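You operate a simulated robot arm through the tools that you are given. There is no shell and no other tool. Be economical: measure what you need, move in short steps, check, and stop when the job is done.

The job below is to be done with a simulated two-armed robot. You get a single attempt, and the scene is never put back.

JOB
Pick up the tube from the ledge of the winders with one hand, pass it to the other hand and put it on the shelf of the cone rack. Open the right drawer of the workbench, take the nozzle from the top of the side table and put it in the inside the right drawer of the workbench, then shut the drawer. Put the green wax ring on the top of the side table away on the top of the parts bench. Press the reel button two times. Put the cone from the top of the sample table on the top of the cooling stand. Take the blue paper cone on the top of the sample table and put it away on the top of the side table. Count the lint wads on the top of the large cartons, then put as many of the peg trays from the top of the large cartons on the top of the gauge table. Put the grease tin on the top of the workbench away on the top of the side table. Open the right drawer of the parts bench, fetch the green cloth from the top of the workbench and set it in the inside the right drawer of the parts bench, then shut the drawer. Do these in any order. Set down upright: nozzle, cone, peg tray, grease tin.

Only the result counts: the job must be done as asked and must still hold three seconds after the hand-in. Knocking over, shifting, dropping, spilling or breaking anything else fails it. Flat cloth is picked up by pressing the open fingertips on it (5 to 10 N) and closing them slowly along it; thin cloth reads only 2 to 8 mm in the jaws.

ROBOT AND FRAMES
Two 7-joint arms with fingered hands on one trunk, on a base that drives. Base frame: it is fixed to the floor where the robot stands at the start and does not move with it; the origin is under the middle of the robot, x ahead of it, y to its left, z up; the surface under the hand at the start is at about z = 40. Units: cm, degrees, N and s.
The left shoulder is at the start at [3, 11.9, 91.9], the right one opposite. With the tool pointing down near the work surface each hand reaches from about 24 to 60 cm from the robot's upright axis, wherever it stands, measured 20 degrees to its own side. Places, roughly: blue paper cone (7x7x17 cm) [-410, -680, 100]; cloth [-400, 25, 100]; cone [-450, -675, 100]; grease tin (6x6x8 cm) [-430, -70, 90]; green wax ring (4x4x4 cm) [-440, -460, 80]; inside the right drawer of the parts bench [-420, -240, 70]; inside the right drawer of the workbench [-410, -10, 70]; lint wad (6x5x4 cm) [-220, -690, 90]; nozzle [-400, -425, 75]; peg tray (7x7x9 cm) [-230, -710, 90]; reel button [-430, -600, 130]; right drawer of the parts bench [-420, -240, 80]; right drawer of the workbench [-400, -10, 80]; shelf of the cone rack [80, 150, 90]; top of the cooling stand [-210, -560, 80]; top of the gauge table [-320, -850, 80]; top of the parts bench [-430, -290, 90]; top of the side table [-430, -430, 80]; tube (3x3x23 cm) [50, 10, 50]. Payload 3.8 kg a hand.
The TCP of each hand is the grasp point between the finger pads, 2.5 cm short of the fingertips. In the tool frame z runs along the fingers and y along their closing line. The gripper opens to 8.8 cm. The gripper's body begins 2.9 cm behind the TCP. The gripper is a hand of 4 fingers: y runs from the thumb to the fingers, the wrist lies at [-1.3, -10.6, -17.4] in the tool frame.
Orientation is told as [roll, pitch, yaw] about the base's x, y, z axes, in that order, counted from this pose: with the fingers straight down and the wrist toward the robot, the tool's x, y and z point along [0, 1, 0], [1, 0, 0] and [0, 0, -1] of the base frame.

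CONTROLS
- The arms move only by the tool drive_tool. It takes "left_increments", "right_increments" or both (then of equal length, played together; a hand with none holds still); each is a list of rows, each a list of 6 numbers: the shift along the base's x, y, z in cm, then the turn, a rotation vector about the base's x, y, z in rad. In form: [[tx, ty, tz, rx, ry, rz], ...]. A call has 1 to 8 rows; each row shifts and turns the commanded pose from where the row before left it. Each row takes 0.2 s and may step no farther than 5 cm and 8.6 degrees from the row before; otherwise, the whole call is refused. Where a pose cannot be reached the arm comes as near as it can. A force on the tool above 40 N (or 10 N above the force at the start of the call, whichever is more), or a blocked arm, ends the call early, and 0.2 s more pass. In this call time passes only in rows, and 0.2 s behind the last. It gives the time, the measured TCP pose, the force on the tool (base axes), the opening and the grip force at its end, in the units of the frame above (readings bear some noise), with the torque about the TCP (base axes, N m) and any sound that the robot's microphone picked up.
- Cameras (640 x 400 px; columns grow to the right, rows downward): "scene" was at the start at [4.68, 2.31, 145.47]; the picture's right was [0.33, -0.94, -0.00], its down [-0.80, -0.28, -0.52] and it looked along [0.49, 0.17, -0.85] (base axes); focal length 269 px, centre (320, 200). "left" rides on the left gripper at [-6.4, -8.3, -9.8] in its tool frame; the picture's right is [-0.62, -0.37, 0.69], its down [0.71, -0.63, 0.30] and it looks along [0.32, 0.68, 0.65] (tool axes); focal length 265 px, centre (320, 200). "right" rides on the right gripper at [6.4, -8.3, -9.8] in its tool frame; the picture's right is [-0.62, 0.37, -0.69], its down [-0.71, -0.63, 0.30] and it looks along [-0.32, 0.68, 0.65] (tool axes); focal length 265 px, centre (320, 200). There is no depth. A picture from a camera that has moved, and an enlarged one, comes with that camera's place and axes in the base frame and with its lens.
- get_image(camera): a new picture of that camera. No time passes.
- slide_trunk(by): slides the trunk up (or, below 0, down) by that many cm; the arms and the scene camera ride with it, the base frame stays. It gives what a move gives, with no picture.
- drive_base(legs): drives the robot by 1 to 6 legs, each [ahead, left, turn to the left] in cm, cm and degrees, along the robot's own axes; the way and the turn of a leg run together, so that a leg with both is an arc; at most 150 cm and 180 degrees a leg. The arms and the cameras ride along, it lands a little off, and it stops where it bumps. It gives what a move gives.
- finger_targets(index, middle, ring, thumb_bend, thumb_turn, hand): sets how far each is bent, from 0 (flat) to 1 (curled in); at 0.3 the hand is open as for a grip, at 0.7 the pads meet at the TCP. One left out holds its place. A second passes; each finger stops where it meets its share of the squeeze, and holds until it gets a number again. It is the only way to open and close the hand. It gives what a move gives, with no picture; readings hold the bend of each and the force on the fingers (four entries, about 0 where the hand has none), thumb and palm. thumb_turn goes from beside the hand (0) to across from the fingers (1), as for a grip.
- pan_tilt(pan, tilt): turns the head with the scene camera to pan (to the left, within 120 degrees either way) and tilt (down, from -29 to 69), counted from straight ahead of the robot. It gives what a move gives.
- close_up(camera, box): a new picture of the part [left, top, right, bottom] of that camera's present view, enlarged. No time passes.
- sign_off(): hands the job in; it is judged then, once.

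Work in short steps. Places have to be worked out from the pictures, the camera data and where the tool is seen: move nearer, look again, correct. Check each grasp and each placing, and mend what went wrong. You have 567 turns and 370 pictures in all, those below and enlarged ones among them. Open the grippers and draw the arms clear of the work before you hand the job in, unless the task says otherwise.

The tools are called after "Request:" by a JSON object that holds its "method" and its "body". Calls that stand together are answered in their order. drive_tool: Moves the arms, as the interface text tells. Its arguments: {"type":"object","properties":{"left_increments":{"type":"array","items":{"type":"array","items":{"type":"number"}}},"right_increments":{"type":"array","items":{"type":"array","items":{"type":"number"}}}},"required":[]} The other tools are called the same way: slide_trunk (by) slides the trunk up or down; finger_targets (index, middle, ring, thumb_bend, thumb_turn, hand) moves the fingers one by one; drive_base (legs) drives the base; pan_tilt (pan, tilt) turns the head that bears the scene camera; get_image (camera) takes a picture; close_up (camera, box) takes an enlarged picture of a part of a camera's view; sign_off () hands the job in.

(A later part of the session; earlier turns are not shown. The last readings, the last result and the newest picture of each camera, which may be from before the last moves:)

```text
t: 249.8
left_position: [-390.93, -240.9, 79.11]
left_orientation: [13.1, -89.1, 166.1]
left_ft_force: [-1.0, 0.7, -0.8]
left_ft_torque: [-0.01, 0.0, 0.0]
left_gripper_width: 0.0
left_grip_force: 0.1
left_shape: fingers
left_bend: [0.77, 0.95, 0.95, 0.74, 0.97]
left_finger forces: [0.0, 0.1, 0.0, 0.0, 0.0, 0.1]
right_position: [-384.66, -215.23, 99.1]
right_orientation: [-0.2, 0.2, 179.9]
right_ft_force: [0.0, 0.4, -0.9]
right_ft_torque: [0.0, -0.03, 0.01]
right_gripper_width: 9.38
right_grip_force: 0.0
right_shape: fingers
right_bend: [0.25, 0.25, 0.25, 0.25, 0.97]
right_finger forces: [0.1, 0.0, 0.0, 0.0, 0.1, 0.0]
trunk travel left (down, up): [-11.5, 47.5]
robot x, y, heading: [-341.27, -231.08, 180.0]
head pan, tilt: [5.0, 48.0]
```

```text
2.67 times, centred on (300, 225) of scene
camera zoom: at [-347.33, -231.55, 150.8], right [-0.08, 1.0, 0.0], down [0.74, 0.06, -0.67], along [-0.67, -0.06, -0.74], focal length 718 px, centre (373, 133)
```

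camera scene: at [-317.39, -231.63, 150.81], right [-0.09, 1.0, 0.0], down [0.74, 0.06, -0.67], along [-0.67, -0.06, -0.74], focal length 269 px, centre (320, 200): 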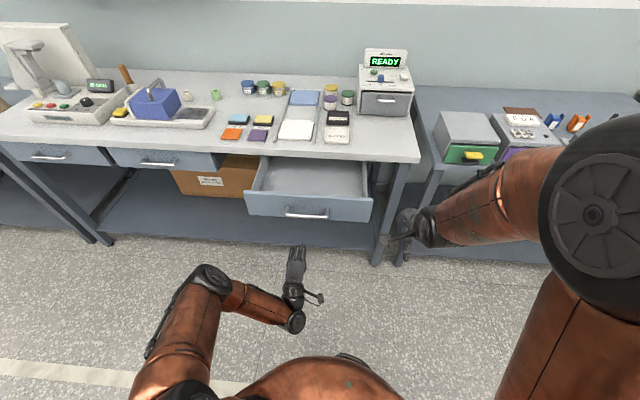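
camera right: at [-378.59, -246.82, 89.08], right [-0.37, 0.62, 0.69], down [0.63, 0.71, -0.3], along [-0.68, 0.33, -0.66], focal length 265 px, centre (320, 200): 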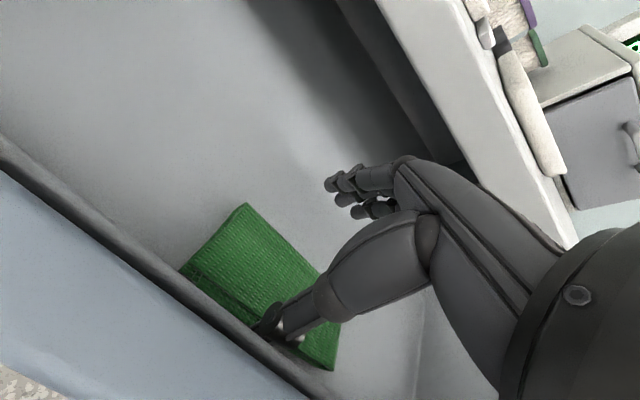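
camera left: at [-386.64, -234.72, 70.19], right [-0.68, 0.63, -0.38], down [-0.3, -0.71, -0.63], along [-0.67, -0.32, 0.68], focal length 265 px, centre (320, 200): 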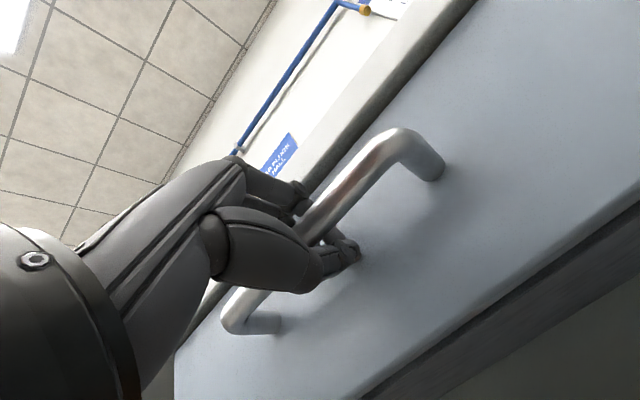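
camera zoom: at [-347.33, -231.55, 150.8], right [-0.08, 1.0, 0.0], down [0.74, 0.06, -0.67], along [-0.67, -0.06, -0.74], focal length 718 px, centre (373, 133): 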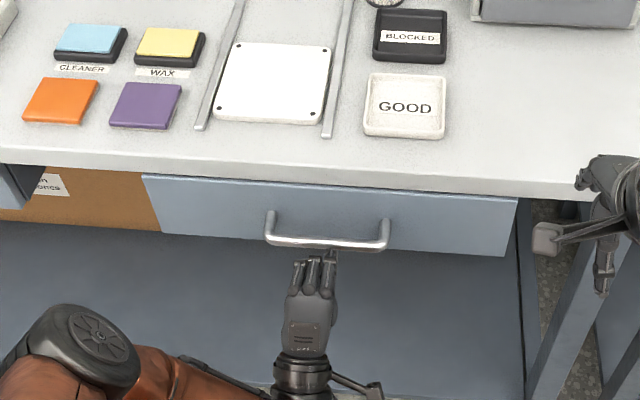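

Nearly closed; push another 5 cm.

Request:
{"method": "drive_base", "body": {"legs": [[5, 0, 0]]}}

Request:
{"method": "drive_tool", "body": {"left_increments": [[-1, 0, 0, 0, 0, 0], [-1, 0, 0, 0, 0, 0]]}}

Request:
{"method": "close_up", "body": {"camera": "scene", "box": [180, 150, 420, 300]}}

```text
t: 250.8
left_position: [-395.24, -240.74, 79.25]
left_orientation: [-54.3, -89.7, -127.0]
left_ft_force: [4.8, -0.2, 5.4]
left_ft_torque: [0.04, -0.01, -0.07]
left_gripper_width: 0.0
left_grip_force: 1.6
left_shape: fingers
left_bend: [0.83, 0.95, 0.95, 0.81, 0.93]
left_finger forces: [0.0, 0.1, 0.0, 0.1, 2.8, 0.1]
right_position: [-389.25, -215.2, 99.24]
right_orientation: [0.1, 0.1, 179.9]
right_ft_force: [-0.2, 0.9, 0.3]
right_ft_torque: [0.04, -0.03, 0.01]
right_gripper_width: 9.4
right_grip_force: 0.0
right_shape: fingers
right_bend: [0.25, 0.25, 0.25, 0.25, 0.97]
right_finger forces: [0.0, 0.1, 0.0, 0.1, 0.0, 0.1]
trunk travel left (down, up): [-11.5, 47.5]
robot x, y, heading: [-346.37, -230.7, 180.0]
head pan, tilt: [5.0, 48.0]
stopped in leg 1: the force on the tool passed its limit at 52 N (the readings are from after the stop); the commanded pose is now the measured one
```

```text
t: 251.4
left_position: [-396.43, -240.6, 79.51]
left_orientation: [-121.9, -89.1, -59.8]
left_ft_force: [20.5, -1.2, 19.3]
left_ft_torque: [0.21, -0.19, -0.22]
left_gripper_width: 0.2
left_grip_force: 17.6
left_shape: fingers
left_bend: [0.87, 0.95, 0.95, 0.87, 0.93]
left_finger forces: [0.0, 0.5, 0.1, 0.0, 34.1, 0.0]
right_position: [-389.01, -215.35, 99.31]
right_orientation: [-0.1, 0.1, 179.8]
right_ft_force: [-0.7, 0.2, 0.4]
right_ft_torque: [0.0, 0.0, 0.01]
right_gripper_width: 9.41
right_grip_force: 0.2
right_shape: fingers
right_bend: [0.25, 0.25, 0.25, 0.25, 0.97]
right_finger forces: [0.0, 0.0, 0.0, 0.1, 0.1, 0.1]
trunk travel left (down, up): [-11.5, 47.5]
robot x, y, heading: [-346.1, -230.9, 180.1]
head pan, tilt: [5.0, 48.0]
stopped in row 2 (left hand): the force on the tool passed its limit at 47 N (the readings are from after the stop); the commanded pose is now the measured one
```

```text
2.67 times, centred on (300, 225) of scene
camera zoom: at [-351.38, -231.57, 150.84], right [-0.09, 1.0, 0.0], down [0.74, 0.06, -0.67], along [-0.67, -0.06, -0.74], focal length 718 px, centre (373, 133)
```

zoom: 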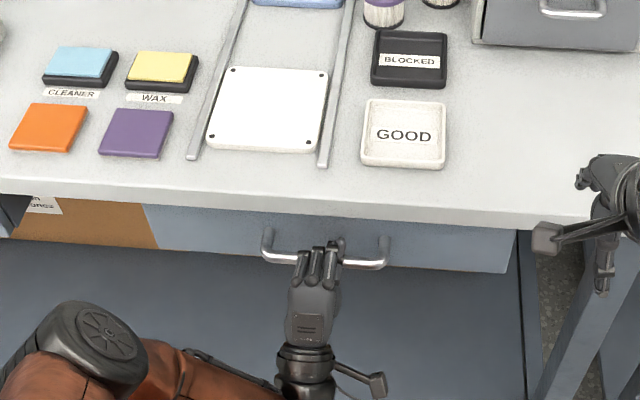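

Hard stop reached: drawer shut. Back off and verify.

Request:
{"method": "drive_base", "body": {"legs": [[-28, 0, 0]]}}

Request:
{"method": "get_image", "body": {"camera": "scene"}}

```text
t: 253.3
left_position: [-368.71, -240.71, 79.3]
left_orientation: [-90.3, -89.6, -91.0]
left_ft_force: [0.2, 0.9, 0.6]
left_ft_torque: [-0.02, -0.01, -0.02]
left_gripper_width: 0.33
left_grip_force: 0.1
left_shape: fingers
left_bend: [0.83, 0.95, 0.95, 0.8, 0.93]
left_finger forces: [0.1, 0.0, 0.0, 0.1, 0.0, 0.1]
right_position: [-361.34, -215.34, 99.23]
right_orientation: [-0.1, 0.2, -180.0]
right_ft_force: [0.4, -0.4, 0.2]
right_ft_torque: [-0.01, -0.01, -0.02]
right_gripper_width: 9.43
right_grip_force: 0.0
right_shape: fingers
right_bend: [0.25, 0.25, 0.25, 0.25, 0.97]
right_finger forces: [0.0, 0.0, 0.0, 0.1, 0.0, 0.0]
trunk travel left (down, up): [-11.5, 47.5]
robot x, y, heading: [-318.2, -231.1, 180.1]
head pan, tilt: [5.0, 48.0]
```

```text
234 pictures are left
camera scene: at [-323.77, -231.59, 150.82], right [-0.09, 1.0, 0.0], down [0.74, 0.06, -0.67], along [-0.67, -0.06, -0.74], focal length 269 px, centre (320, 200)
```

scene: 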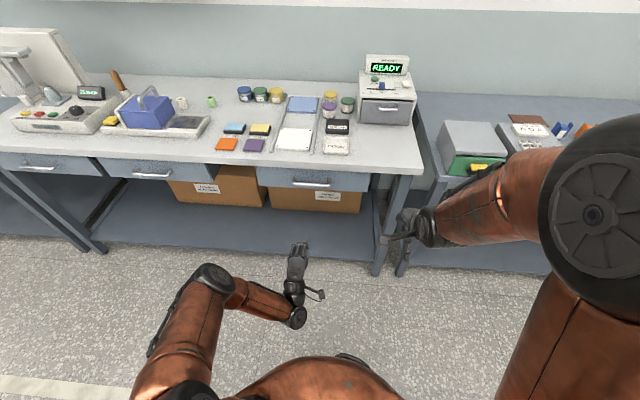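

The right drawer is flush shut. Now restore the left hand to vertical and go fetch the nozzle with the right hand.

Request:
{"method": "drive_tool", "body": {"left_increments": [[1, -1, 1, 0, -0.147, 0], [1, -1, 2, 0, -0.147, 0], [1, -1, 2, 0, -0.147, 0], [1, -1, 2, 0, -0.147, 0], [1, -1, 2, 0, -0.147, 0], [1, -1, 2, 0, -0.147, 0], [0, 0, 2, 0, -0.147, 0], [0, 0, 2, 0, -0.147, 0]]}}

Request:
{"method": "drive_tool", "body": {"left_increments": [[0, 0, 2, 0, -0.147, 0], [0, 0, 2, 0, -0.147, 0], [0, 0, 2, 0, -0.1, 0]]}}

Request:
{"method": "slide_trunk", "body": {"by": 14}}

Request:
{"method": "drive_base", "body": {"legs": [[0, 140, 0], [0, 62, 0]]}}

Request:
{"method": "pan_tilt", "body": {"pan": 0, "tilt": 45}}

Request:
{"method": "get_image", "body": {"camera": "scene"}}

```text
t: 255.1
left_position: [-362.83, -246.77, 94.23]
left_orientation: [-1.5, -22.5, -179.5]
left_ft_force: [-1.3, 0.1, -0.4]
left_ft_torque: [0.0, 0.02, 0.02]
left_gripper_width: 0.34
left_grip_force: 0.1
left_shape: fingers
left_bend: [0.83, 0.95, 0.95, 0.8, 0.93]
left_finger forces: [0.0, 0.1, 0.1, 0.0, 0.0, 0.1]
right_position: [-361.3, -215.43, 99.32]
right_orientation: [0.0, 0.3, 180.1]
right_ft_force: [-0.2, -0.1, 0.3]
right_ft_torque: [0.01, -0.02, 0.03]
right_gripper_width: 9.4
right_grip_force: 0.1
right_shape: fingers
right_bend: [0.25, 0.25, 0.25, 0.25, 0.97]
right_finger forces: [0.1, 0.0, 0.0, 0.0, 0.0, 0.1]
trunk travel left (down, up): [-11.5, 47.5]
robot x, y, heading: [-317.86, -230.96, 180.1]
head pan, tilt: [5.0, 48.0]
```

```text
t: 255.9
left_position: [-362.91, -246.8, 100.36]
left_orientation: [-1.3, -0.1, -179.6]
left_ft_force: [1.2, 0.6, -0.7]
left_ft_torque: [-0.02, -0.01, -0.04]
left_gripper_width: 0.32
left_grip_force: 0.0
left_shape: fingers
left_bend: [0.83, 0.95, 0.95, 0.8, 0.93]
left_finger forces: [0.0, 0.0, 0.1, 0.1, 0.0, 0.1]
right_position: [-361.26, -215.24, 99.25]
right_orientation: [0.0, 0.2, 179.9]
right_ft_force: [0.0, -0.4, -0.1]
right_ft_torque: [-0.01, 0.01, 0.02]
right_gripper_width: 9.42
right_grip_force: 0.1
right_shape: fingers
right_bend: [0.25, 0.25, 0.25, 0.25, 0.97]
right_finger forces: [0.0, 0.0, 0.0, 0.0, 0.0, 0.1]
trunk travel left (down, up): [-11.5, 47.5]
robot x, y, heading: [-318.51, -230.83, 180.0]
head pan, tilt: [5.0, 48.0]
```

```text
t: 257.6
left_position: [-362.75, -246.86, 114.13]
left_orientation: [-1.2, 0.0, -179.5]
left_ft_force: [-0.7, -0.3, -0.3]
left_ft_torque: [0.0, -0.01, -0.03]
left_gripper_width: 0.31
left_grip_force: 0.0
left_shape: fingers
left_bend: [0.83, 0.95, 0.95, 0.8, 0.93]
left_finger forces: [0.1, 0.0, 0.1, 0.1, 0.0, 0.1]
right_position: [-361.46, -215.34, 113.3]
right_orientation: [-0.1, 0.2, 180.1]
right_ft_force: [-0.8, -0.5, 0.6]
right_ft_torque: [-0.01, 0.01, -0.02]
right_gripper_width: 9.4
right_grip_force: 0.1
right_shape: fingers
right_bend: [0.25, 0.25, 0.25, 0.25, 0.97]
right_finger forces: [0.1, 0.0, 0.0, 0.0, 0.0, 0.1]
trunk travel left (down, up): [-25.5, 33.5]
robot x, y, heading: [-318.36, -231.17, 179.9]
head pan, tilt: [5.0, 48.0]
```

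```text
t: 267.6
left_position: [-362.36, -448.85, 114.27]
left_orientation: [-1.2, 0.0, -179.5]
left_ft_force: [-0.2, -0.4, 0.3]
left_ft_torque: [-0.02, -0.03, 0.02]
left_gripper_width: 0.31
left_grip_force: 0.0
left_shape: fingers
left_bend: [0.83, 0.95, 0.95, 0.8, 0.93]
left_finger forces: [0.0, 0.0, 0.1, 0.0, 0.1, 0.0]
right_position: [-361.03, -417.34, 113.27]
right_orientation: [-0.2, 0.2, -179.9]
right_ft_force: [1.0, -0.3, 0.0]
right_ft_torque: [-0.03, -0.01, 0.02]
right_gripper_width: 9.42
right_grip_force: 0.1
right_shape: fingers
right_bend: [0.25, 0.25, 0.25, 0.25, 0.97]
right_finger forces: [0.0, 0.0, 0.0, 0.0, 0.1, 0.0]
trunk travel left (down, up): [-25.5, 33.5]
robot x, y, heading: [-317.5, -432.98, -179.8]
head pan, tilt: [5.0, 48.0]
```

```text
t: 268.3
left_position: [-362.43, -448.69, 114.23]
left_orientation: [-1.2, 0.0, -179.6]
left_ft_force: [0.5, 0.7, 0.4]
left_ft_torque: [0.0, 0.0, -0.03]
left_gripper_width: 0.32
left_grip_force: 0.0
left_shape: fingers
left_bend: [0.83, 0.95, 0.95, 0.8, 0.93]
left_finger forces: [0.1, 0.0, 0.0, 0.0, 0.0, 0.1]
right_position: [-361.06, -417.34, 113.28]
right_orientation: [0.0, 0.2, -179.9]
right_ft_force: [-0.8, 0.5, 0.3]
right_ft_torque: [0.01, 0.0, 0.02]
right_gripper_width: 9.41
right_grip_force: 0.1
right_shape: fingers
right_bend: [0.25, 0.25, 0.25, 0.25, 0.97]
right_finger forces: [0.0, 0.1, 0.0, 0.1, 0.0, 0.1]
trunk travel left (down, up): [-25.5, 33.5]
robot x, y, heading: [-317.37, -432.9, -180.2]
head pan, tilt: [0.0, 45.0]
```

```text
233 pictures are left
camera scene: at [-323.77, -432.83, 165.23], right [0.0, 1.0, 0.0], down [0.71, 0.0, -0.71], along [-0.71, 0.0, -0.71], focal length 269 px, centre (320, 200)
```

scene: 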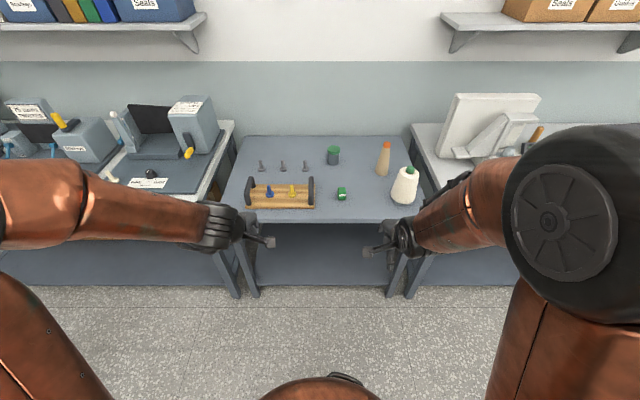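

Drive in 44 cm and look with the right camera.

Request:
{"method": "drive_base", "body": {"legs": [[44, 0, 0]]}}

Request:
{"method": "get_image", "body": {"camera": "right"}}

Request:
{"method": "get_image", "body": {"camera": "scene"}}

```text
t: 271.0
left_position: [-406.25, -448.55, 114.17]
left_orientation: [-1.3, -0.1, -179.7]
left_ft_force: [0.2, -0.1, 0.0]
left_ft_torque: [-0.03, -0.02, -0.01]
left_gripper_width: 0.33
left_grip_force: 0.1
left_shape: fingers
left_bend: [0.83, 0.95, 0.95, 0.8, 0.93]
left_finger forces: [0.1, 0.0, 0.1, 0.1, 0.1, 0.0]
right_position: [-404.79, -417.01, 113.21]
right_orientation: [-0.1, 0.3, 179.8]
right_ft_force: [-0.4, -0.3, 0.0]
right_ft_torque: [0.01, -0.01, 0.02]
right_gripper_width: 9.42
right_grip_force: 0.1
right_shape: fingers
right_bend: [0.25, 0.25, 0.25, 0.25, 0.97]
right_finger forces: [0.0, 0.0, 0.1, 0.0, 0.0, 0.1]
trunk travel left (down, up): [-25.5, 33.5]
robot x, y, heading: [-361.78, -432.73, 179.7]
head pan, tilt: [0.0, 45.0]
```

```text
232 pictures are left
camera right: at [-396.47, -423.43, 122.98], right [-0.37, 0.62, 0.69], down [0.63, 0.71, -0.3], along [-0.68, 0.33, -0.66], focal length 265 px, centre (320, 200)
```

right: 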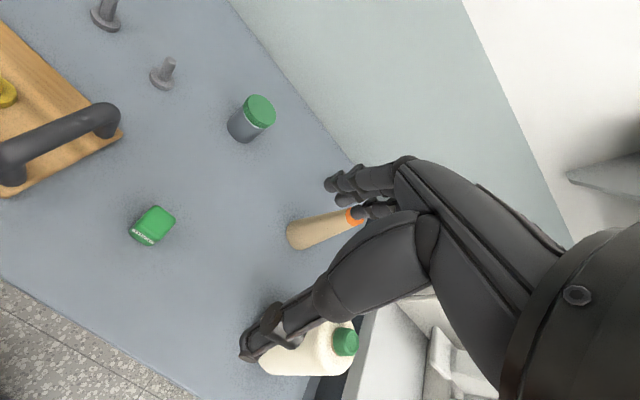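

```text
231 pictures are left
camera scene: at [-367.62, -432.73, 165.22], right [0.0, 1.0, 0.0], down [0.71, 0.0, -0.71], along [-0.71, 0.0, -0.71], focal length 269 px, centre (320, 200)
```

scene: 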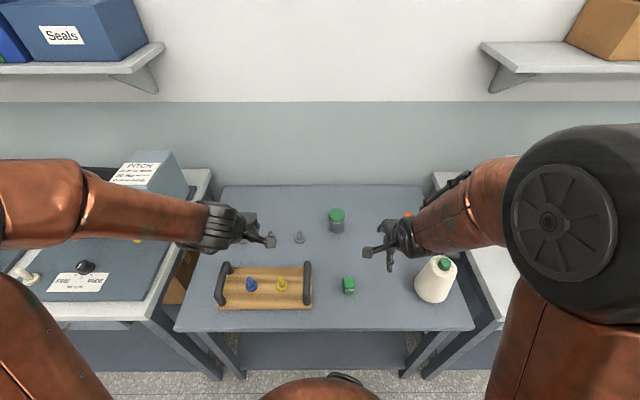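

Nozzle top at [−411, −423.5, 84]. Move over it and descend.

Request:
{"method": "drive_tool", "body": {"right_increments": [[-3, -3.2, 0, 0, 0, 0], [-3.4, -3.2, 0, 0, 0, 0], [0, 0, -5, 0, 0, 0], [0, 0, -5, 0, 0, 0], [0, 0, -5, 0, 0, 0], [0, 0, -5, 0, 0, 0]]}}

Request:
{"method": "finger_targets", "body": {"hand": "right", "index": 0.38, "middle": 0.38, "ring": 0.38, "thumb_bend": 0.38}}

Request:
{"method": "get_image", "body": {"camera": "right"}}

```text
t: 272.4
left_position: [-406.31, -448.55, 114.09]
left_orientation: [-1.4, 0.1, -179.8]
left_ft_force: [-0.4, -0.7, -0.7]
left_ft_torque: [-0.02, 0.01, 0.01]
left_gripper_width: 0.35
left_grip_force: 0.0
left_shape: fingers
left_bend: [0.83, 0.95, 0.95, 0.8, 0.93]
left_finger forces: [0.0, 0.1, 0.0, 0.0, 0.1, 0.0]
right_position: [-411.24, -423.32, 93.23]
right_orientation: [0.0, 0.2, 179.8]
right_ft_force: [0.3, -0.8, 0.9]
right_ft_torque: [0.0, -0.04, -0.02]
right_gripper_width: 9.43
right_grip_force: 0.0
right_shape: fingers
right_bend: [0.25, 0.25, 0.25, 0.25, 0.97]
right_finger forces: [0.0, 0.0, 0.0, 0.0, 0.0, 0.1]
trunk travel left (down, up): [-25.5, 33.5]
robot x, y, heading: [-361.39, -432.96, 179.6]
head pan, tilt: [0.0, 45.0]
```

```text
t: 273.4
left_position: [-406.25, -448.54, 114.21]
left_orientation: [-1.3, 0.0, -179.8]
left_ft_force: [0.4, -0.2, -0.9]
left_ft_torque: [0.0, -0.01, 0.01]
left_gripper_width: 0.32
left_grip_force: 0.1
left_shape: fingers
left_bend: [0.83, 0.95, 0.95, 0.8, 0.93]
left_finger forces: [0.1, 0.0, 0.1, 0.0, 0.0, 0.1]
right_position: [-411.07, -423.32, 93.23]
right_orientation: [0.0, 0.2, 179.8]
right_ft_force: [0.4, 0.4, 0.1]
right_ft_torque: [-0.01, 0.03, 0.01]
right_gripper_width: 6.83
right_grip_force: 0.0
right_shape: fingers
right_bend: [0.38, 0.38, 0.38, 0.38, 0.97]
right_finger forces: [0.0, 0.0, 0.0, 0.1, 0.1, 0.1]
trunk travel left (down, up): [-25.5, 33.5]
robot x, y, heading: [-361.52, -432.93, 179.8]
head pan, tilt: [0.0, 45.0]
```

```text
230 pictures are left
camera right: at [-402.83, -429.7, 102.98], right [-0.37, 0.62, 0.69], down [0.63, 0.71, -0.3], along [-0.68, 0.33, -0.66], focal length 265 px, centre (320, 200)
```

right: 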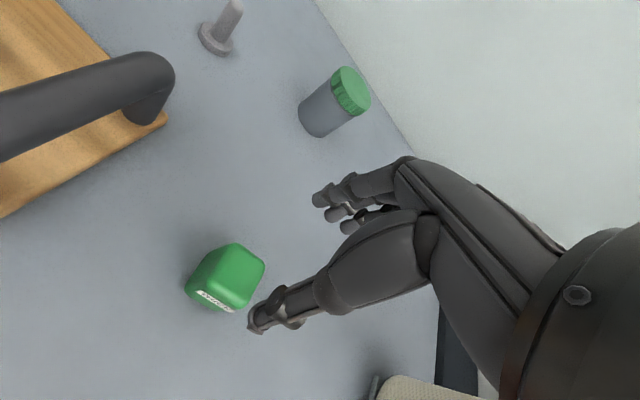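

Aligned. Lower 10 cm and close.

Request:
{"method": "drive_tool", "body": {"right_increments": [[0.2, -0.1, -4, 0, 0, 0], [0, 0, -3, 0, 0, 0], [0, 0, -2, 0, 0, 0], [0, 0, -0.8, 0, 0, 0]]}}

Request:
{"method": "get_image", "body": {"camera": "right"}}

Request:
{"method": "finger_targets", "body": {"hand": "right", "index": 0.68, "middle": 0.68, "ring": 0.62, "thumb_bend": 0.66}}

Request:
{"method": "get_image", "body": {"camera": "right"}}

```text
t: 274.4
left_position: [-406.28, -448.43, 114.09]
left_orientation: [-1.2, -0.1, -179.7]
left_ft_force: [-0.7, -1.0, 0.2]
left_ft_torque: [-0.02, 0.04, -0.03]
left_gripper_width: 0.32
left_grip_force: 0.0
left_shape: fingers
left_bend: [0.83, 0.95, 0.95, 0.8, 0.93]
left_finger forces: [0.0, 0.1, 0.0, 0.1, 0.0, 0.0]
right_position: [-410.97, -423.53, 83.37]
right_orientation: [0.0, 0.3, 179.9]
right_ft_force: [0.2, 0.4, -0.2]
right_ft_torque: [0.0, 0.0, 0.06]
right_gripper_width: 6.84
right_grip_force: 0.0
right_shape: fingers
right_bend: [0.38, 0.38, 0.38, 0.38, 0.97]
right_finger forces: [0.1, 0.1, 0.0, 0.1, 0.0, 0.1]
trunk travel left (down, up): [-25.5, 33.5]
robot x, y, heading: [-361.67, -432.47, 179.8]
head pan, tilt: [0.0, 45.0]
```

```text
229 pictures are left
camera right: at [-402.64, -429.87, 93.19], right [-0.37, 0.62, 0.69], down [0.63, 0.71, -0.3], along [-0.68, 0.33, -0.66], focal length 265 px, centre (320, 200)
```

right: 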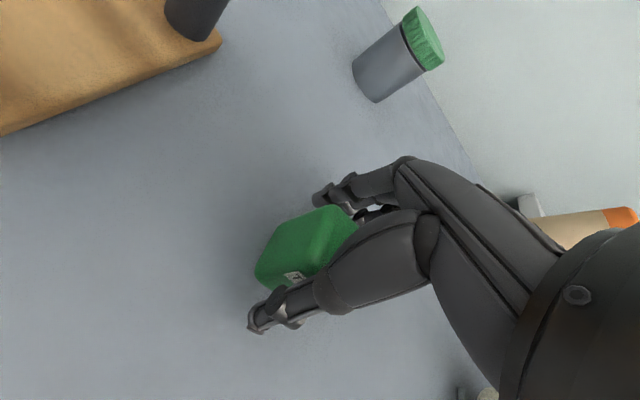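

```text
t: 275.4
left_position: [-406.29, -448.6, 114.27]
left_orientation: [-1.3, 0.1, -179.7]
left_ft_force: [-0.1, 0.3, 0.9]
left_ft_torque: [0.0, -0.02, -0.02]
left_gripper_width: 0.32
left_grip_force: 0.1
left_shape: fingers
left_bend: [0.83, 0.95, 0.95, 0.8, 0.93]
left_finger forces: [0.1, 0.0, 0.0, 0.1, 0.0, 0.0]
right_position: [-411.06, -423.5, 83.43]
right_orientation: [0.0, 0.2, 179.7]
right_ft_force: [-1.2, -0.6, 0.0]
right_ft_torque: [0.0, 0.05, 0.03]
right_gripper_width: 3.28
right_grip_force: 12.7
right_shape: fingers
right_bend: [0.57, 0.6, 0.61, 0.54, 0.96]
right_finger forces: [6.4, 6.4, 1.2, 0.0, 12.9, 0.0]
trunk travel left (down, up): [-25.5, 33.5]
robot x, y, heading: [-361.78, -432.86, 179.8]
head pan, tilt: [0.0, 45.0]
```

```text
228 pictures are left
camera right: at [-402.65, -429.87, 93.23], right [-0.37, 0.62, 0.69], down [0.63, 0.71, -0.3], along [-0.68, 0.33, -0.66], focal length 265 px, centre (320, 200)
```

right: 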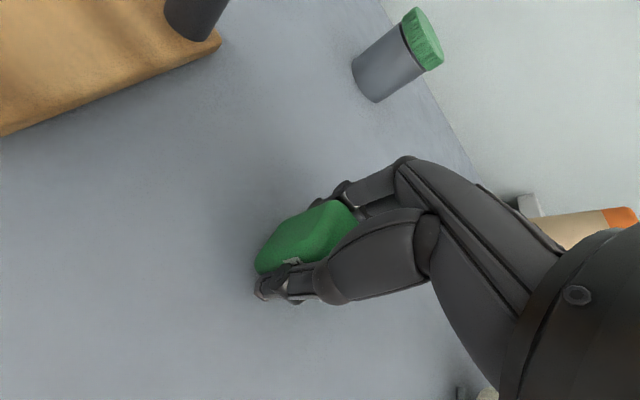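

Held with 13 N. Lift, retract and head to the workbench drawer (y ≈ −5).

Request:
{"method": "drive_tool", "body": {"right_increments": [[0, 0, 2, 0, 0, 0], [0, 0, 4, 0, 0, 0], [0, 0, 5, 0, 0, 0], [0, 0, 5, 0, 0, 0], [0, 0, 5, 0, 0, 0], [0, 0, 5, 0, 0, 0], [4, 3, 0, 0, 0, 0]]}}

Request:
{"method": "get_image", "body": {"camera": "right"}}

Request:
{"method": "drive_base", "body": {"legs": [[-52, 0, 0.2], [0, -145, 0], [0, -145, 0], [0, -145, 0]]}}

Request:
{"method": "pan_tilt", "body": {"pan": 5, "tilt": 48}}

Request:
{"method": "get_image", "body": {"camera": "scene"}}

```text
t: 277.0
left_position: [-406.22, -448.33, 114.36]
left_orientation: [-1.2, 0.0, -179.7]
left_ft_force: [0.0, 0.0, -0.2]
left_ft_torque: [-0.01, -0.01, -0.01]
left_gripper_width: 0.34
left_grip_force: 0.1
left_shape: fingers
left_bend: [0.83, 0.95, 0.95, 0.8, 0.93]
left_finger forces: [0.0, 0.0, 0.1, 0.1, 0.0, 0.0]
right_position: [-406.91, -420.26, 109.25]
right_orientation: [0.2, 0.2, 179.8]
right_ft_force: [0.5, -0.2, -0.9]
right_ft_torque: [-0.01, 0.02, 0.02]
right_gripper_width: 3.28
right_grip_force: 13.0
right_shape: fingers
right_bend: [0.57, 0.6, 0.61, 0.54, 0.96]
right_finger forces: [6.3, 5.9, 1.2, 0.1, 12.6, 0.0]
trunk travel left (down, up): [-25.5, 33.5]
robot x, y, heading: [-361.24, -432.8, 179.8]
head pan, tilt: [0.0, 45.0]
```

```text
227 pictures are left
camera right: at [-398.61, -426.59, 119.08], right [-0.37, 0.62, 0.69], down [0.63, 0.71, -0.3], along [-0.68, 0.33, -0.66], focal length 265 px, centre (320, 200)
```

right: 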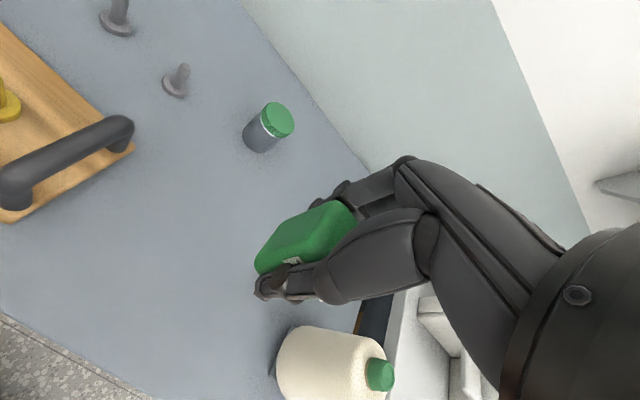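

```text
t: 300.4
left_position: [-346.94, -12.23, 114.37]
left_orientation: [-1.2, 0.0, 178.7]
left_ft_force: [0.2, -0.5, 0.3]
left_ft_torque: [-0.01, 0.01, 0.01]
left_gripper_width: 0.31
left_grip_force: 0.0
left_shape: fingers
left_bend: [0.83, 0.95, 0.95, 0.8, 0.93]
left_finger forces: [0.0, 0.0, 0.1, 0.0, 0.0, 0.0]
right_position: [-346.94, 15.84, 109.23]
right_orientation: [0.0, 0.2, 178.2]
right_ft_force: [-0.1, 0.6, -0.5]
right_ft_torque: [-0.01, 0.01, 0.03]
right_gripper_width: 3.3
right_grip_force: 13.6
right_shape: fingers
right_bend: [0.57, 0.6, 0.61, 0.54, 0.96]
right_finger forces: [6.2, 6.0, 1.3, 0.0, 12.5, 0.0]
trunk travel left (down, up): [-25.5, 33.5]
robot x, y, heading: [-302.04, 2.6, 178.3]
head pan, tilt: [0.0, 45.0]
```

```text
t: 301.1
left_position: [-346.89, -12.26, 114.13]
left_orientation: [-1.3, 0.0, 178.7]
left_ft_force: [0.7, 0.1, 1.0]
left_ft_torque: [-0.02, 0.0, 0.01]
left_gripper_width: 0.33
left_grip_force: 0.0
left_shape: fingers
left_bend: [0.83, 0.95, 0.95, 0.8, 0.93]
left_finger forces: [0.0, 0.1, 0.0, 0.0, 0.1, 0.0]
right_position: [-347.08, 15.89, 109.26]
right_orientation: [0.0, 0.2, 178.1]
right_ft_force: [0.4, 0.1, -0.1]
right_ft_torque: [0.04, -0.03, 0.0]
right_gripper_width: 3.29
right_grip_force: 12.6
right_shape: fingers
right_bend: [0.57, 0.6, 0.61, 0.54, 0.96]
right_finger forces: [6.3, 6.0, 1.2, 0.0, 12.5, 0.0]
trunk travel left (down, up): [-25.5, 33.5]
robot x, y, heading: [-301.92, 2.05, 178.2]
head pan, tilt: [5.0, 48.0]
```

```text
226 pictures are left
camera scene: at [-307.53, 1.73, 164.81], right [-0.06, 1.0, 0.0], down [0.74, 0.04, -0.67], along [-0.67, -0.04, -0.74], focal length 269 px, centre (320, 200)
```

scene: 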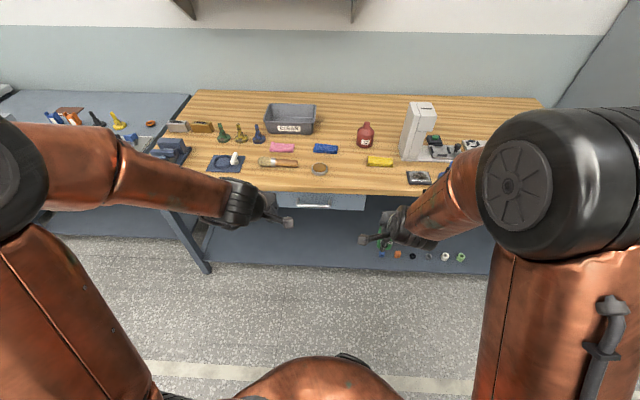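

Align the heading, lower the trunk, open and pitch the left hand level for the drawer.

Request:
{"method": "drive_base", "body": {"legs": [[0, -4, 1.8]]}}

Request:
{"method": "slide_trunk", "body": {"by": -14}}

Request:
{"method": "drive_tool", "body": {"left_increments": [[-1, 0.8, -2, 0, 0.147, 0], [-1, 0.8, -2, 0, 0.147, 0], [-1, 0.8, -2, 0, 0.147, 0], [-1, 0.8, -2, 0, 0.147, 0], [-1, 0.5, -2, 0, 0.147, 0], [-1, 0.5, -2, 0, 0.147, 0], [-1, 0, -2, 0, 0.147, 0], [-1, 0, -2, 0, 0.147, 0]]}}

Request:
{"method": "drive_tool", "body": {"left_increments": [[-1, 0, -2, 0, 0.147, 0], [-1, 0, -2, 0, 0.147, 0], [-1, 0, -1.5, 0, 0.09, 0]]}}

Request:
{"method": "finger_targets", "body": {"hand": "left", "index": 0.45, "middle": 0.45, "ring": 0.45, "thumb_bend": 0.45}}

Request:
{"method": "get_image", "body": {"camera": "left"}}

Request:
{"method": "close_up", "body": {"camera": "scene", "box": [200, 150, 440, 300]}}

```text
t: 302.0
left_position: [-346.4, -9.66, 114.22]
left_orientation: [-1.1, -0.1, -179.5]
left_ft_force: [0.2, -0.6, 0.0]
left_ft_torque: [-0.01, 0.01, -0.02]
left_gripper_width: 0.33
left_grip_force: 0.1
left_shape: fingers
left_bend: [0.83, 0.95, 0.95, 0.8, 0.93]
left_finger forces: [0.0, 0.0, 0.0, 0.0, 0.0, 0.0]
right_position: [-347.22, 18.48, 109.24]
right_orientation: [0.0, 0.2, -180.0]
right_ft_force: [-0.1, 0.0, -0.7]
right_ft_torque: [-0.02, 0.01, 0.05]
right_gripper_width: 3.27
right_grip_force: 12.7
right_shape: fingers
right_bend: [0.57, 0.6, 0.61, 0.54, 0.96]
right_finger forces: [6.1, 6.0, 1.2, 0.1, 12.5, 0.0]
trunk travel left (down, up): [-25.5, 33.5]
robot x, y, heading: [-301.74, 6.2, -180.0]
head pan, tilt: [5.0, 48.0]
```

```text
t: 303.6
left_position: [-346.32, -9.74, 100.21]
left_orientation: [-1.3, 0.0, -179.5]
left_ft_force: [0.4, 0.0, 0.1]
left_ft_torque: [0.0, 0.0, -0.03]
left_gripper_width: 0.32
left_grip_force: 0.1
left_shape: fingers
left_bend: [0.83, 0.95, 0.95, 0.8, 0.93]
left_finger forces: [0.1, 0.0, 0.1, 0.0, 0.0, 0.1]
right_position: [-347.18, 18.43, 95.22]
right_orientation: [-0.1, 0.2, -179.9]
right_ft_force: [-0.4, -0.3, -0.3]
right_ft_torque: [0.0, 0.0, 0.01]
right_gripper_width: 3.25
right_grip_force: 13.4
right_shape: fingers
right_bend: [0.57, 0.6, 0.61, 0.54, 0.96]
right_finger forces: [6.1, 6.0, 1.1, 0.1, 12.4, 0.0]
trunk travel left (down, up): [-11.5, 47.5]
robot x, y, heading: [-301.59, 6.09, -180.2]
head pan, tilt: [5.0, 48.0]
```

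```text
t: 305.4
left_position: [-354.36, -5.63, 84.27]
left_orientation: [-2.8, -67.5, -178.4]
left_ft_force: [-0.9, -0.9, 0.5]
left_ft_torque: [0.03, 0.0, -0.04]
left_gripper_width: 0.32
left_grip_force: 0.1
left_shape: fingers
left_bend: [0.83, 0.95, 0.95, 0.8, 0.93]
left_finger forces: [0.1, 0.1, 0.0, 0.1, 0.0, 0.0]
right_position: [-347.37, 18.33, 95.18]
right_orientation: [-0.2, 0.3, -179.9]
right_ft_force: [-0.1, -0.7, -0.7]
right_ft_torque: [0.02, 0.0, -0.01]
right_gripper_width: 3.27
right_grip_force: 12.9
right_shape: fingers
right_bend: [0.57, 0.6, 0.61, 0.54, 0.96]
right_finger forces: [6.2, 6.1, 1.3, 0.0, 12.5, 0.1]
trunk travel left (down, up): [-11.5, 47.5]
robot x, y, heading: [-301.68, 6.12, -179.9]
head pan, tilt: [5.0, 48.0]
```

```text
t: 306.2
left_position: [-357.29, -5.58, 78.69]
left_orientation: [-44.2, -89.1, -137.1]
left_ft_force: [-0.3, 0.6, -0.1]
left_ft_torque: [0.01, 0.02, 0.02]
left_gripper_width: 0.32
left_grip_force: 0.1
left_shape: fingers
left_bend: [0.83, 0.95, 0.95, 0.8, 0.93]
left_finger forces: [0.0, 0.1, 0.1, 0.0, 0.0, 0.0]
right_position: [-347.35, 18.38, 95.19]
right_orientation: [-0.1, 0.1, -179.9]
right_ft_force: [-1.1, 0.0, -0.2]
right_ft_torque: [0.0, 0.0, -0.01]
right_gripper_width: 3.23
right_grip_force: 12.7
right_shape: fingers
right_bend: [0.57, 0.6, 0.61, 0.54, 0.96]
right_finger forces: [6.2, 6.0, 1.2, 0.1, 12.5, 0.1]
trunk travel left (down, up): [-11.5, 47.5]
robot x, y, heading: [-301.97, 5.89, -180.1]
head pan, tilt: [5.0, 48.0]
```

```text
t: 307.2
left_position: [-357.32, -5.49, 78.82]
left_orientation: [-40.9, -89.2, -140.4]
left_ft_force: [0.6, -0.4, -0.5]
left_ft_torque: [0.02, 0.01, 0.02]
left_gripper_width: 5.2
left_grip_force: 0.1
left_shape: fingers
left_bend: [0.45, 0.45, 0.45, 0.45, 0.97]
left_finger forces: [0.0, 0.1, 0.0, 0.0, 0.0, 0.0]
right_position: [-347.29, 18.4, 95.25]
right_orientation: [-0.2, 0.1, -179.9]
right_ft_force: [-0.6, -0.1, -0.5]
right_ft_torque: [-0.01, 0.05, -0.03]
right_gripper_width: 3.26
right_grip_force: 13.1
right_shape: fingers
right_bend: [0.57, 0.6, 0.61, 0.54, 0.96]
right_finger forces: [6.1, 6.0, 1.2, 0.0, 12.5, 0.0]
trunk travel left (down, up): [-11.5, 47.5]
robot x, y, heading: [-301.63, 6.59, -180.0]
head pan, tilt: [5.0, 48.0]
```

```text
225 pictures are left
camera left: at [-347.28, 0.73, 70.53], right [-0.67, 0.64, -0.37], down [-0.31, -0.7, -0.64], along [-0.67, -0.32, 0.67], focal length 265 px, centre (320, 200)
```

left: 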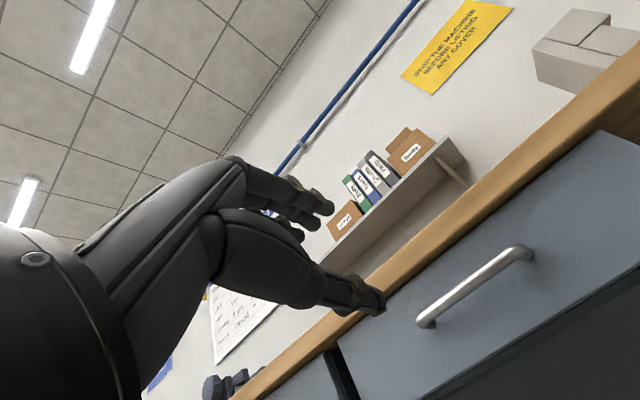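

```text
2.67 times, centred on (320, 225) of scene
camera zoom: at [-307.45, 5.52, 150.81], right [-0.09, 1.0, 0.0], down [0.74, 0.07, -0.67], along [-0.67, -0.06, -0.74], focal length 718 px, centre (320, 133)
```

zoom: 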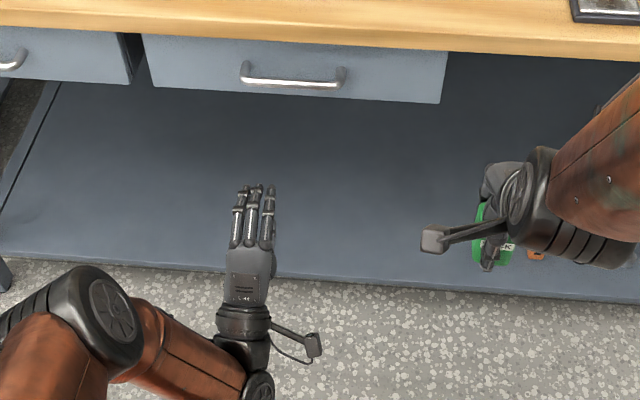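

Handle bar: centre ≈[−383.5, −5, 78.2]. Drive 18 cm then finish with the arm.

Request:
{"method": "drive_base", "body": {"legs": [[18, 0, 0]]}}

Request:
{"method": "drive_tool", "body": {"left_increments": [[-2.5, 0, -0.3, 0, 0, 0], [-2.5, 0, 0, 0, 0, 0], [-1.3, 0, 0, 0, 0, 0]]}}

Request:
{"method": "get_image", "body": {"camera": "left"}}

Request:
{"method": "close_up", "body": {"camera": "scene", "box": [200, 150, 440, 300]}}

```text
t: 308.7
left_position: [-375.52, -5.57, 78.64]
left_orientation: [-37.9, -89.1, -143.3]
left_ft_force: [-0.5, 0.4, 0.3]
left_ft_torque: [0.01, 0.04, -0.02]
left_gripper_width: 5.21
left_grip_force: 0.0
left_shape: fingers
left_bend: [0.45, 0.45, 0.45, 0.45, 0.97]
left_finger forces: [0.1, 0.0, 0.1, 0.0, 0.0, 0.0]
right_position: [-365.48, 18.31, 95.16]
right_orientation: [-0.1, 0.3, -179.8]
right_ft_force: [-0.5, 0.1, -0.9]
right_ft_torque: [0.01, 0.01, -0.03]
right_gripper_width: 3.27
right_grip_force: 13.0
right_shape: fingers
right_bend: [0.57, 0.6, 0.61, 0.54, 0.96]
right_finger forces: [6.1, 5.9, 1.2, 0.1, 12.6, 0.0]
trunk travel left (down, up): [-11.5, 47.5]
robot x, y, heading: [-319.9, 5.93, -180.1]
head pan, tilt: [5.0, 48.0]
```

```text
t: 309.5
left_position: [-381.69, -5.67, 78.4]
left_orientation: [-40.9, -89.0, -140.4]
left_ft_force: [0.4, -0.1, 0.5]
left_ft_torque: [-0.01, -0.05, 0.04]
left_gripper_width: 5.21
left_grip_force: 0.1
left_shape: fingers
left_bend: [0.45, 0.45, 0.45, 0.45, 0.97]
left_finger forces: [0.0, 0.0, 0.1, 0.0, 0.0, 0.0]
right_position: [-365.37, 18.25, 95.28]
right_orientation: [-0.1, 0.1, -179.9]
right_ft_force: [0.3, 1.0, -0.2]
right_ft_torque: [-0.04, -0.04, 0.02]
right_gripper_width: 3.25
right_grip_force: 13.3
right_shape: fingers
right_bend: [0.57, 0.6, 0.61, 0.54, 0.96]
right_finger forces: [6.2, 6.0, 1.2, 0.0, 12.5, 0.0]
trunk travel left (down, up): [-11.5, 47.5]
robot x, y, heading: [-319.44, 6.22, -180.1]
head pan, tilt: [5.0, 48.0]
```

```text
223 pictures are left
camera left: at [-371.65, 0.65, 70.18], right [-0.68, 0.64, -0.37], down [-0.31, -0.7, -0.64], along [-0.67, -0.32, 0.67], focal length 265 px, centre (320, 200)
```

left: 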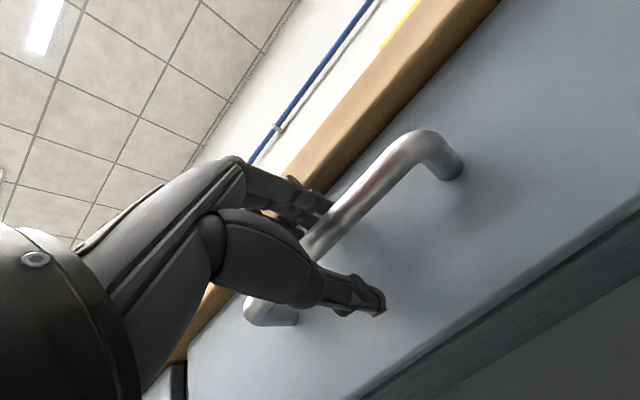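

```text
2.67 times, centred on (320, 225) of scene
camera zoom: at [-325.54, 5.5, 150.81], right [-0.09, 1.0, 0.0], down [0.74, 0.07, -0.67], along [-0.67, -0.06, -0.74], focal length 718 px, centre (320, 133)
```

zoom: 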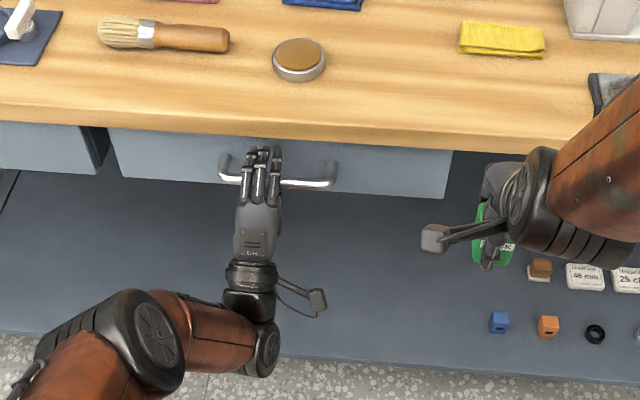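

Bar between fingers and thumb. Advance 0.5 and close, then pull 20 cm with the base.

Request:
{"method": "drive_tool", "body": {"left_increments": [[-0.6, 0, 0, 0, 0, 0]]}}

Request:
{"method": "finger_targets", "body": {"hand": "left", "index": 0.85, "middle": 0.85, "ring": 0.85, "thumb_bend": 0.75}}

Request:
{"method": "drive_base", "body": {"legs": [[-20, 0, 0]]}}

Request:
{"method": "get_image", "body": {"camera": "scene"}}

```text
t: 309.9
left_position: [-382.34, -5.48, 78.33]
left_orientation: [-41.8, -89.3, -139.6]
left_ft_force: [-1.0, -0.2, -0.2]
left_ft_torque: [-0.02, 0.01, -0.05]
left_gripper_width: 5.22
left_grip_force: 0.1
left_shape: fingers
left_bend: [0.45, 0.45, 0.45, 0.45, 0.97]
left_finger forces: [0.0, 0.0, 0.0, 0.0, 0.1, 0.0]
right_position: [-365.33, 18.19, 95.3]
right_orientation: [0.1, 0.2, -179.9]
right_ft_force: [0.5, -0.2, -0.7]
right_ft_torque: [0.01, 0.04, -0.02]
right_gripper_width: 3.28
right_grip_force: 13.3
right_shape: fingers
right_bend: [0.57, 0.6, 0.61, 0.54, 0.96]
right_finger forces: [6.2, 6.1, 1.2, 0.1, 12.5, 0.0]
trunk travel left (down, up): [-11.5, 47.5]
robot x, y, heading: [-320.14, 6.21, -180.0]
head pan, tilt: [5.0, 48.0]
```

```text
t: 310.9
left_position: [-382.27, -5.66, 78.48]
left_orientation: [-42.5, -89.2, -138.7]
left_ft_force: [-3.2, -1.6, 3.6]
left_ft_torque: [-0.12, -0.13, -0.49]
left_gripper_width: 0.0
left_grip_force: 24.9
left_shape: fingers
left_bend: [0.78, 0.82, 0.81, 0.74, 0.97]
left_finger forces: [0.0, 8.2, 12.7, 0.1, 27.9, 0.0]
right_position: [-365.33, 18.19, 95.27]
right_orientation: [-0.1, 0.2, -179.9]
right_ft_force: [0.7, 0.0, -0.5]
right_ft_torque: [0.03, 0.02, 0.01]
right_gripper_width: 3.26
right_grip_force: 13.0
right_shape: fingers
right_bend: [0.57, 0.6, 0.61, 0.54, 0.96]
right_finger forces: [6.2, 5.9, 1.2, 0.0, 12.5, 0.0]
trunk travel left (down, up): [-11.5, 47.5]
robot x, y, heading: [-320.08, 6.46, -180.0]
head pan, tilt: [5.0, 48.0]
```

```text
t: 312.6
left_position: [-361.93, -5.6, 78.5]
left_orientation: [-40.6, -89.0, -140.6]
left_ft_force: [-0.1, 1.0, -1.4]
left_ft_torque: [-0.09, -0.14, -0.58]
left_gripper_width: 0.03
left_grip_force: 29.1
left_shape: fingers
left_bend: [0.78, 0.83, 0.81, 0.75, 0.97]
left_finger forces: [0.1, 8.9, 15.2, 0.1, 33.3, 0.1]
right_position: [-345.01, 18.26, 95.24]
right_orientation: [0.0, 0.1, -179.8]
right_ft_force: [-0.1, -0.4, 0.5]
right_ft_torque: [-0.03, 0.0, 0.03]
right_gripper_width: 3.27
right_grip_force: 12.6
right_shape: fingers
right_bend: [0.57, 0.6, 0.61, 0.54, 0.96]
right_finger forces: [6.1, 5.9, 1.2, 0.0, 12.6, 0.0]
trunk travel left (down, up): [-11.5, 47.5]
robot x, y, heading: [-299.38, 6.32, -180.0]
head pan, tilt: [5.0, 48.0]
```

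```text
221 pictures are left
camera scene: at [-305.13, 5.53, 150.81], right [-0.09, 1.0, 0.0], down [0.74, 0.07, -0.67], along [-0.67, -0.06, -0.74], focal length 269 px, centre (320, 200)
```

scene: 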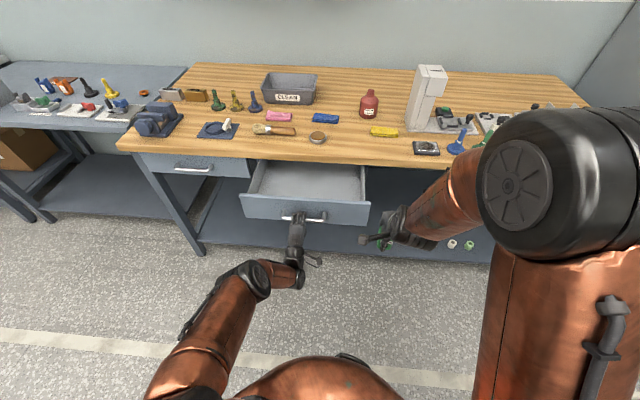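

Open. Release the bar, move the left hand aside, bring the base forward and position the right hand over the drawer.

Request:
{"method": "finger_targets", "body": {"hand": "left", "index": 0.4, "middle": 0.4, "ring": 0.4, "thumb_bend": 0.4}}

Request:
{"method": "drive_tool", "body": {"left_increments": [[2, 0, 0, 0, 0, 0], [3, 0, 0, 0, 0, 0], [3, -1, 0, 0, -0.05, 0], [2, -3, 0, 0, -0.145, 0], [2, -3, 0, 0, -0.145, 0], [2, -3, 0, 0, -0.145, 0], [2, -3, 0, 0, -0.145, 0], [2, -3, 0, 0, -0.145, 0]]}}

Request:
{"method": "drive_tool", "body": {"left_increments": [[1, -3, 1, 0, -0.145, 0], [0, -3, 1, 0, -0.145, 0], [0, -3, 1, 0, -0.1, 0], [2, -3, 0, 0, 0, 0], [0, -3, 0, 0, 0, 0]]}}

Request:
{"method": "drive_base", "body": {"legs": [[11, 0, 0]]}}

Request:
{"method": "drive_tool", "body": {"right_increments": [[-3, -4, 2, 0, 0, 0], [-3, -3.5, 0, 0, 0, 0], [-3, -3.5, 0, 0, 0, 0], [-3, -3.5, 0, 0, 0, 0], [-2, -3.5, 0, 0, 0, 0], [-2, -3.5, 0, 0, 0, 0]]}}

Request:
{"method": "get_image", "body": {"camera": "scene"}}

Request:
{"method": "get_image", "body": {"camera": "right"}}

```text
t: 313.6
left_position: [-361.89, -5.65, 78.34]
left_orientation: [-39.2, -89.1, -141.9]
left_ft_force: [0.1, 0.2, -0.6]
left_ft_torque: [0.03, -0.03, -0.01]
left_gripper_width: 6.29
left_grip_force: 0.0
left_shape: fingers
left_bend: [0.4, 0.4, 0.4, 0.4, 0.97]
left_finger forces: [0.0, 0.1, 0.1, 0.0, 0.0, 0.0]
right_position: [-345.16, 18.26, 95.29]
right_orientation: [-0.2, 0.2, -179.8]
right_ft_force: [0.4, -0.3, -1.4]
right_ft_torque: [-0.02, 0.02, -0.03]
right_gripper_width: 3.27
right_grip_force: 12.6
right_shape: fingers
right_bend: [0.57, 0.6, 0.61, 0.54, 0.96]
right_finger forces: [6.2, 6.0, 1.2, 0.0, 12.5, 0.0]
trunk travel left (down, up): [-11.5, 47.5]
robot x, y, heading: [-299.39, 5.82, -179.9]
head pan, tilt: [5.0, 48.0]
```

```text
t: 315.4
left_position: [-343.78, -21.72, 78.37]
left_orientation: [-1.7, -44.7, -179.1]
left_ft_force: [0.6, -0.3, -0.8]
left_ft_torque: [0.02, -0.01, -0.02]
left_gripper_width: 6.33
left_grip_force: 0.1
left_shape: fingers
left_bend: [0.4, 0.4, 0.4, 0.4, 0.97]
left_finger forces: [0.1, 0.0, 0.0, 0.0, 0.1, 0.1]
right_position: [-344.9, 18.19, 95.39]
right_orientation: [-0.3, 0.2, -179.8]
right_ft_force: [-0.6, -0.2, 0.3]
right_ft_torque: [0.02, 0.0, 0.01]
right_gripper_width: 3.28
right_grip_force: 13.0
right_shape: fingers
right_bend: [0.57, 0.6, 0.61, 0.54, 0.96]
right_finger forces: [6.1, 6.0, 1.2, 0.1, 12.5, 0.1]
trunk travel left (down, up): [-11.5, 47.5]
robot x, y, heading: [-299.53, 6.04, -180.0]
head pan, tilt: [5.0, 48.0]
```

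```text
t: 316.6
left_position: [-340.97, -36.81, 81.42]
left_orientation: [-1.3, -22.5, -179.4]
left_ft_force: [0.8, 0.0, -0.4]
left_ft_torque: [0.0, 0.01, -0.04]
left_gripper_width: 6.31
left_grip_force: 0.0
left_shape: fingers
left_bend: [0.4, 0.4, 0.4, 0.4, 0.97]
left_finger forces: [0.0, 0.0, 0.0, 0.0, 0.1, 0.0]
right_position: [-345.15, 18.13, 95.21]
right_orientation: [-0.2, 0.2, -179.8]
right_ft_force: [0.2, -0.7, -0.3]
right_ft_torque: [0.0, -0.04, 0.0]
right_gripper_width: 3.26
right_grip_force: 12.8
right_shape: fingers
right_bend: [0.57, 0.6, 0.61, 0.54, 0.96]
right_finger forces: [6.1, 5.9, 1.2, 0.0, 12.5, 0.0]
trunk travel left (down, up): [-11.5, 47.5]
robot x, y, heading: [-299.64, 5.99, -179.9]
head pan, tilt: [5.0, 48.0]
```

```text
t: 317.7
left_position: [-352.03, -36.88, 81.34]
left_orientation: [-1.4, -22.5, -179.4]
left_ft_force: [0.4, -0.6, -0.4]
left_ft_torque: [0.0, -0.02, -0.04]
left_gripper_width: 6.33
left_grip_force: 0.1
left_shape: fingers
left_bend: [0.4, 0.4, 0.4, 0.4, 0.97]
left_finger forces: [0.0, 0.0, 0.1, 0.0, 0.0, 0.0]
right_position: [-356.29, 18.23, 95.31]
right_orientation: [-0.1, 0.3, -179.7]
right_ft_force: [-0.5, -0.5, -0.2]
right_ft_torque: [-0.02, 0.0, 0.01]
right_gripper_width: 3.27
right_grip_force: 13.2
right_shape: fingers
right_bend: [0.57, 0.6, 0.61, 0.54, 0.96]
right_finger forces: [6.2, 6.0, 1.2, 0.0, 12.6, 0.1]
trunk travel left (down, up): [-11.5, 47.5]
robot x, y, heading: [-310.3, 6.12, -180.2]
head pan, tilt: [5.0, 48.0]
```

```text
refused: row 1 steps farther than a row can; nothing moved
```

```text
220 pictures are left
camera scene: at [-316.42, 5.48, 150.8], right [-0.09, 1.0, 0.0], down [0.74, 0.07, -0.67], along [-0.67, -0.06, -0.74], focal length 269 px, centre (320, 200)
```

scene: 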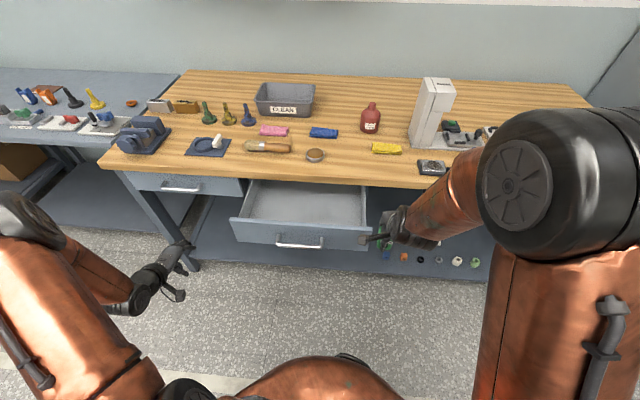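

```text
219 pictures are left
camera right: at [-347.83, 11.87, 104.97], right [-0.37, 0.62, 0.69], down [0.63, 0.72, -0.3], along [-0.68, 0.32, -0.66], focal length 265 px, centre (320, 200)
```

right: 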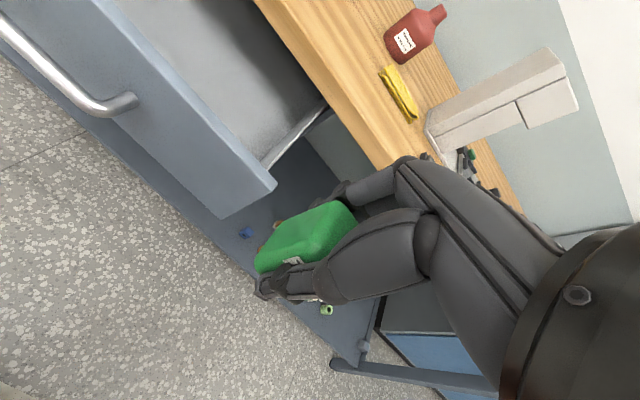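

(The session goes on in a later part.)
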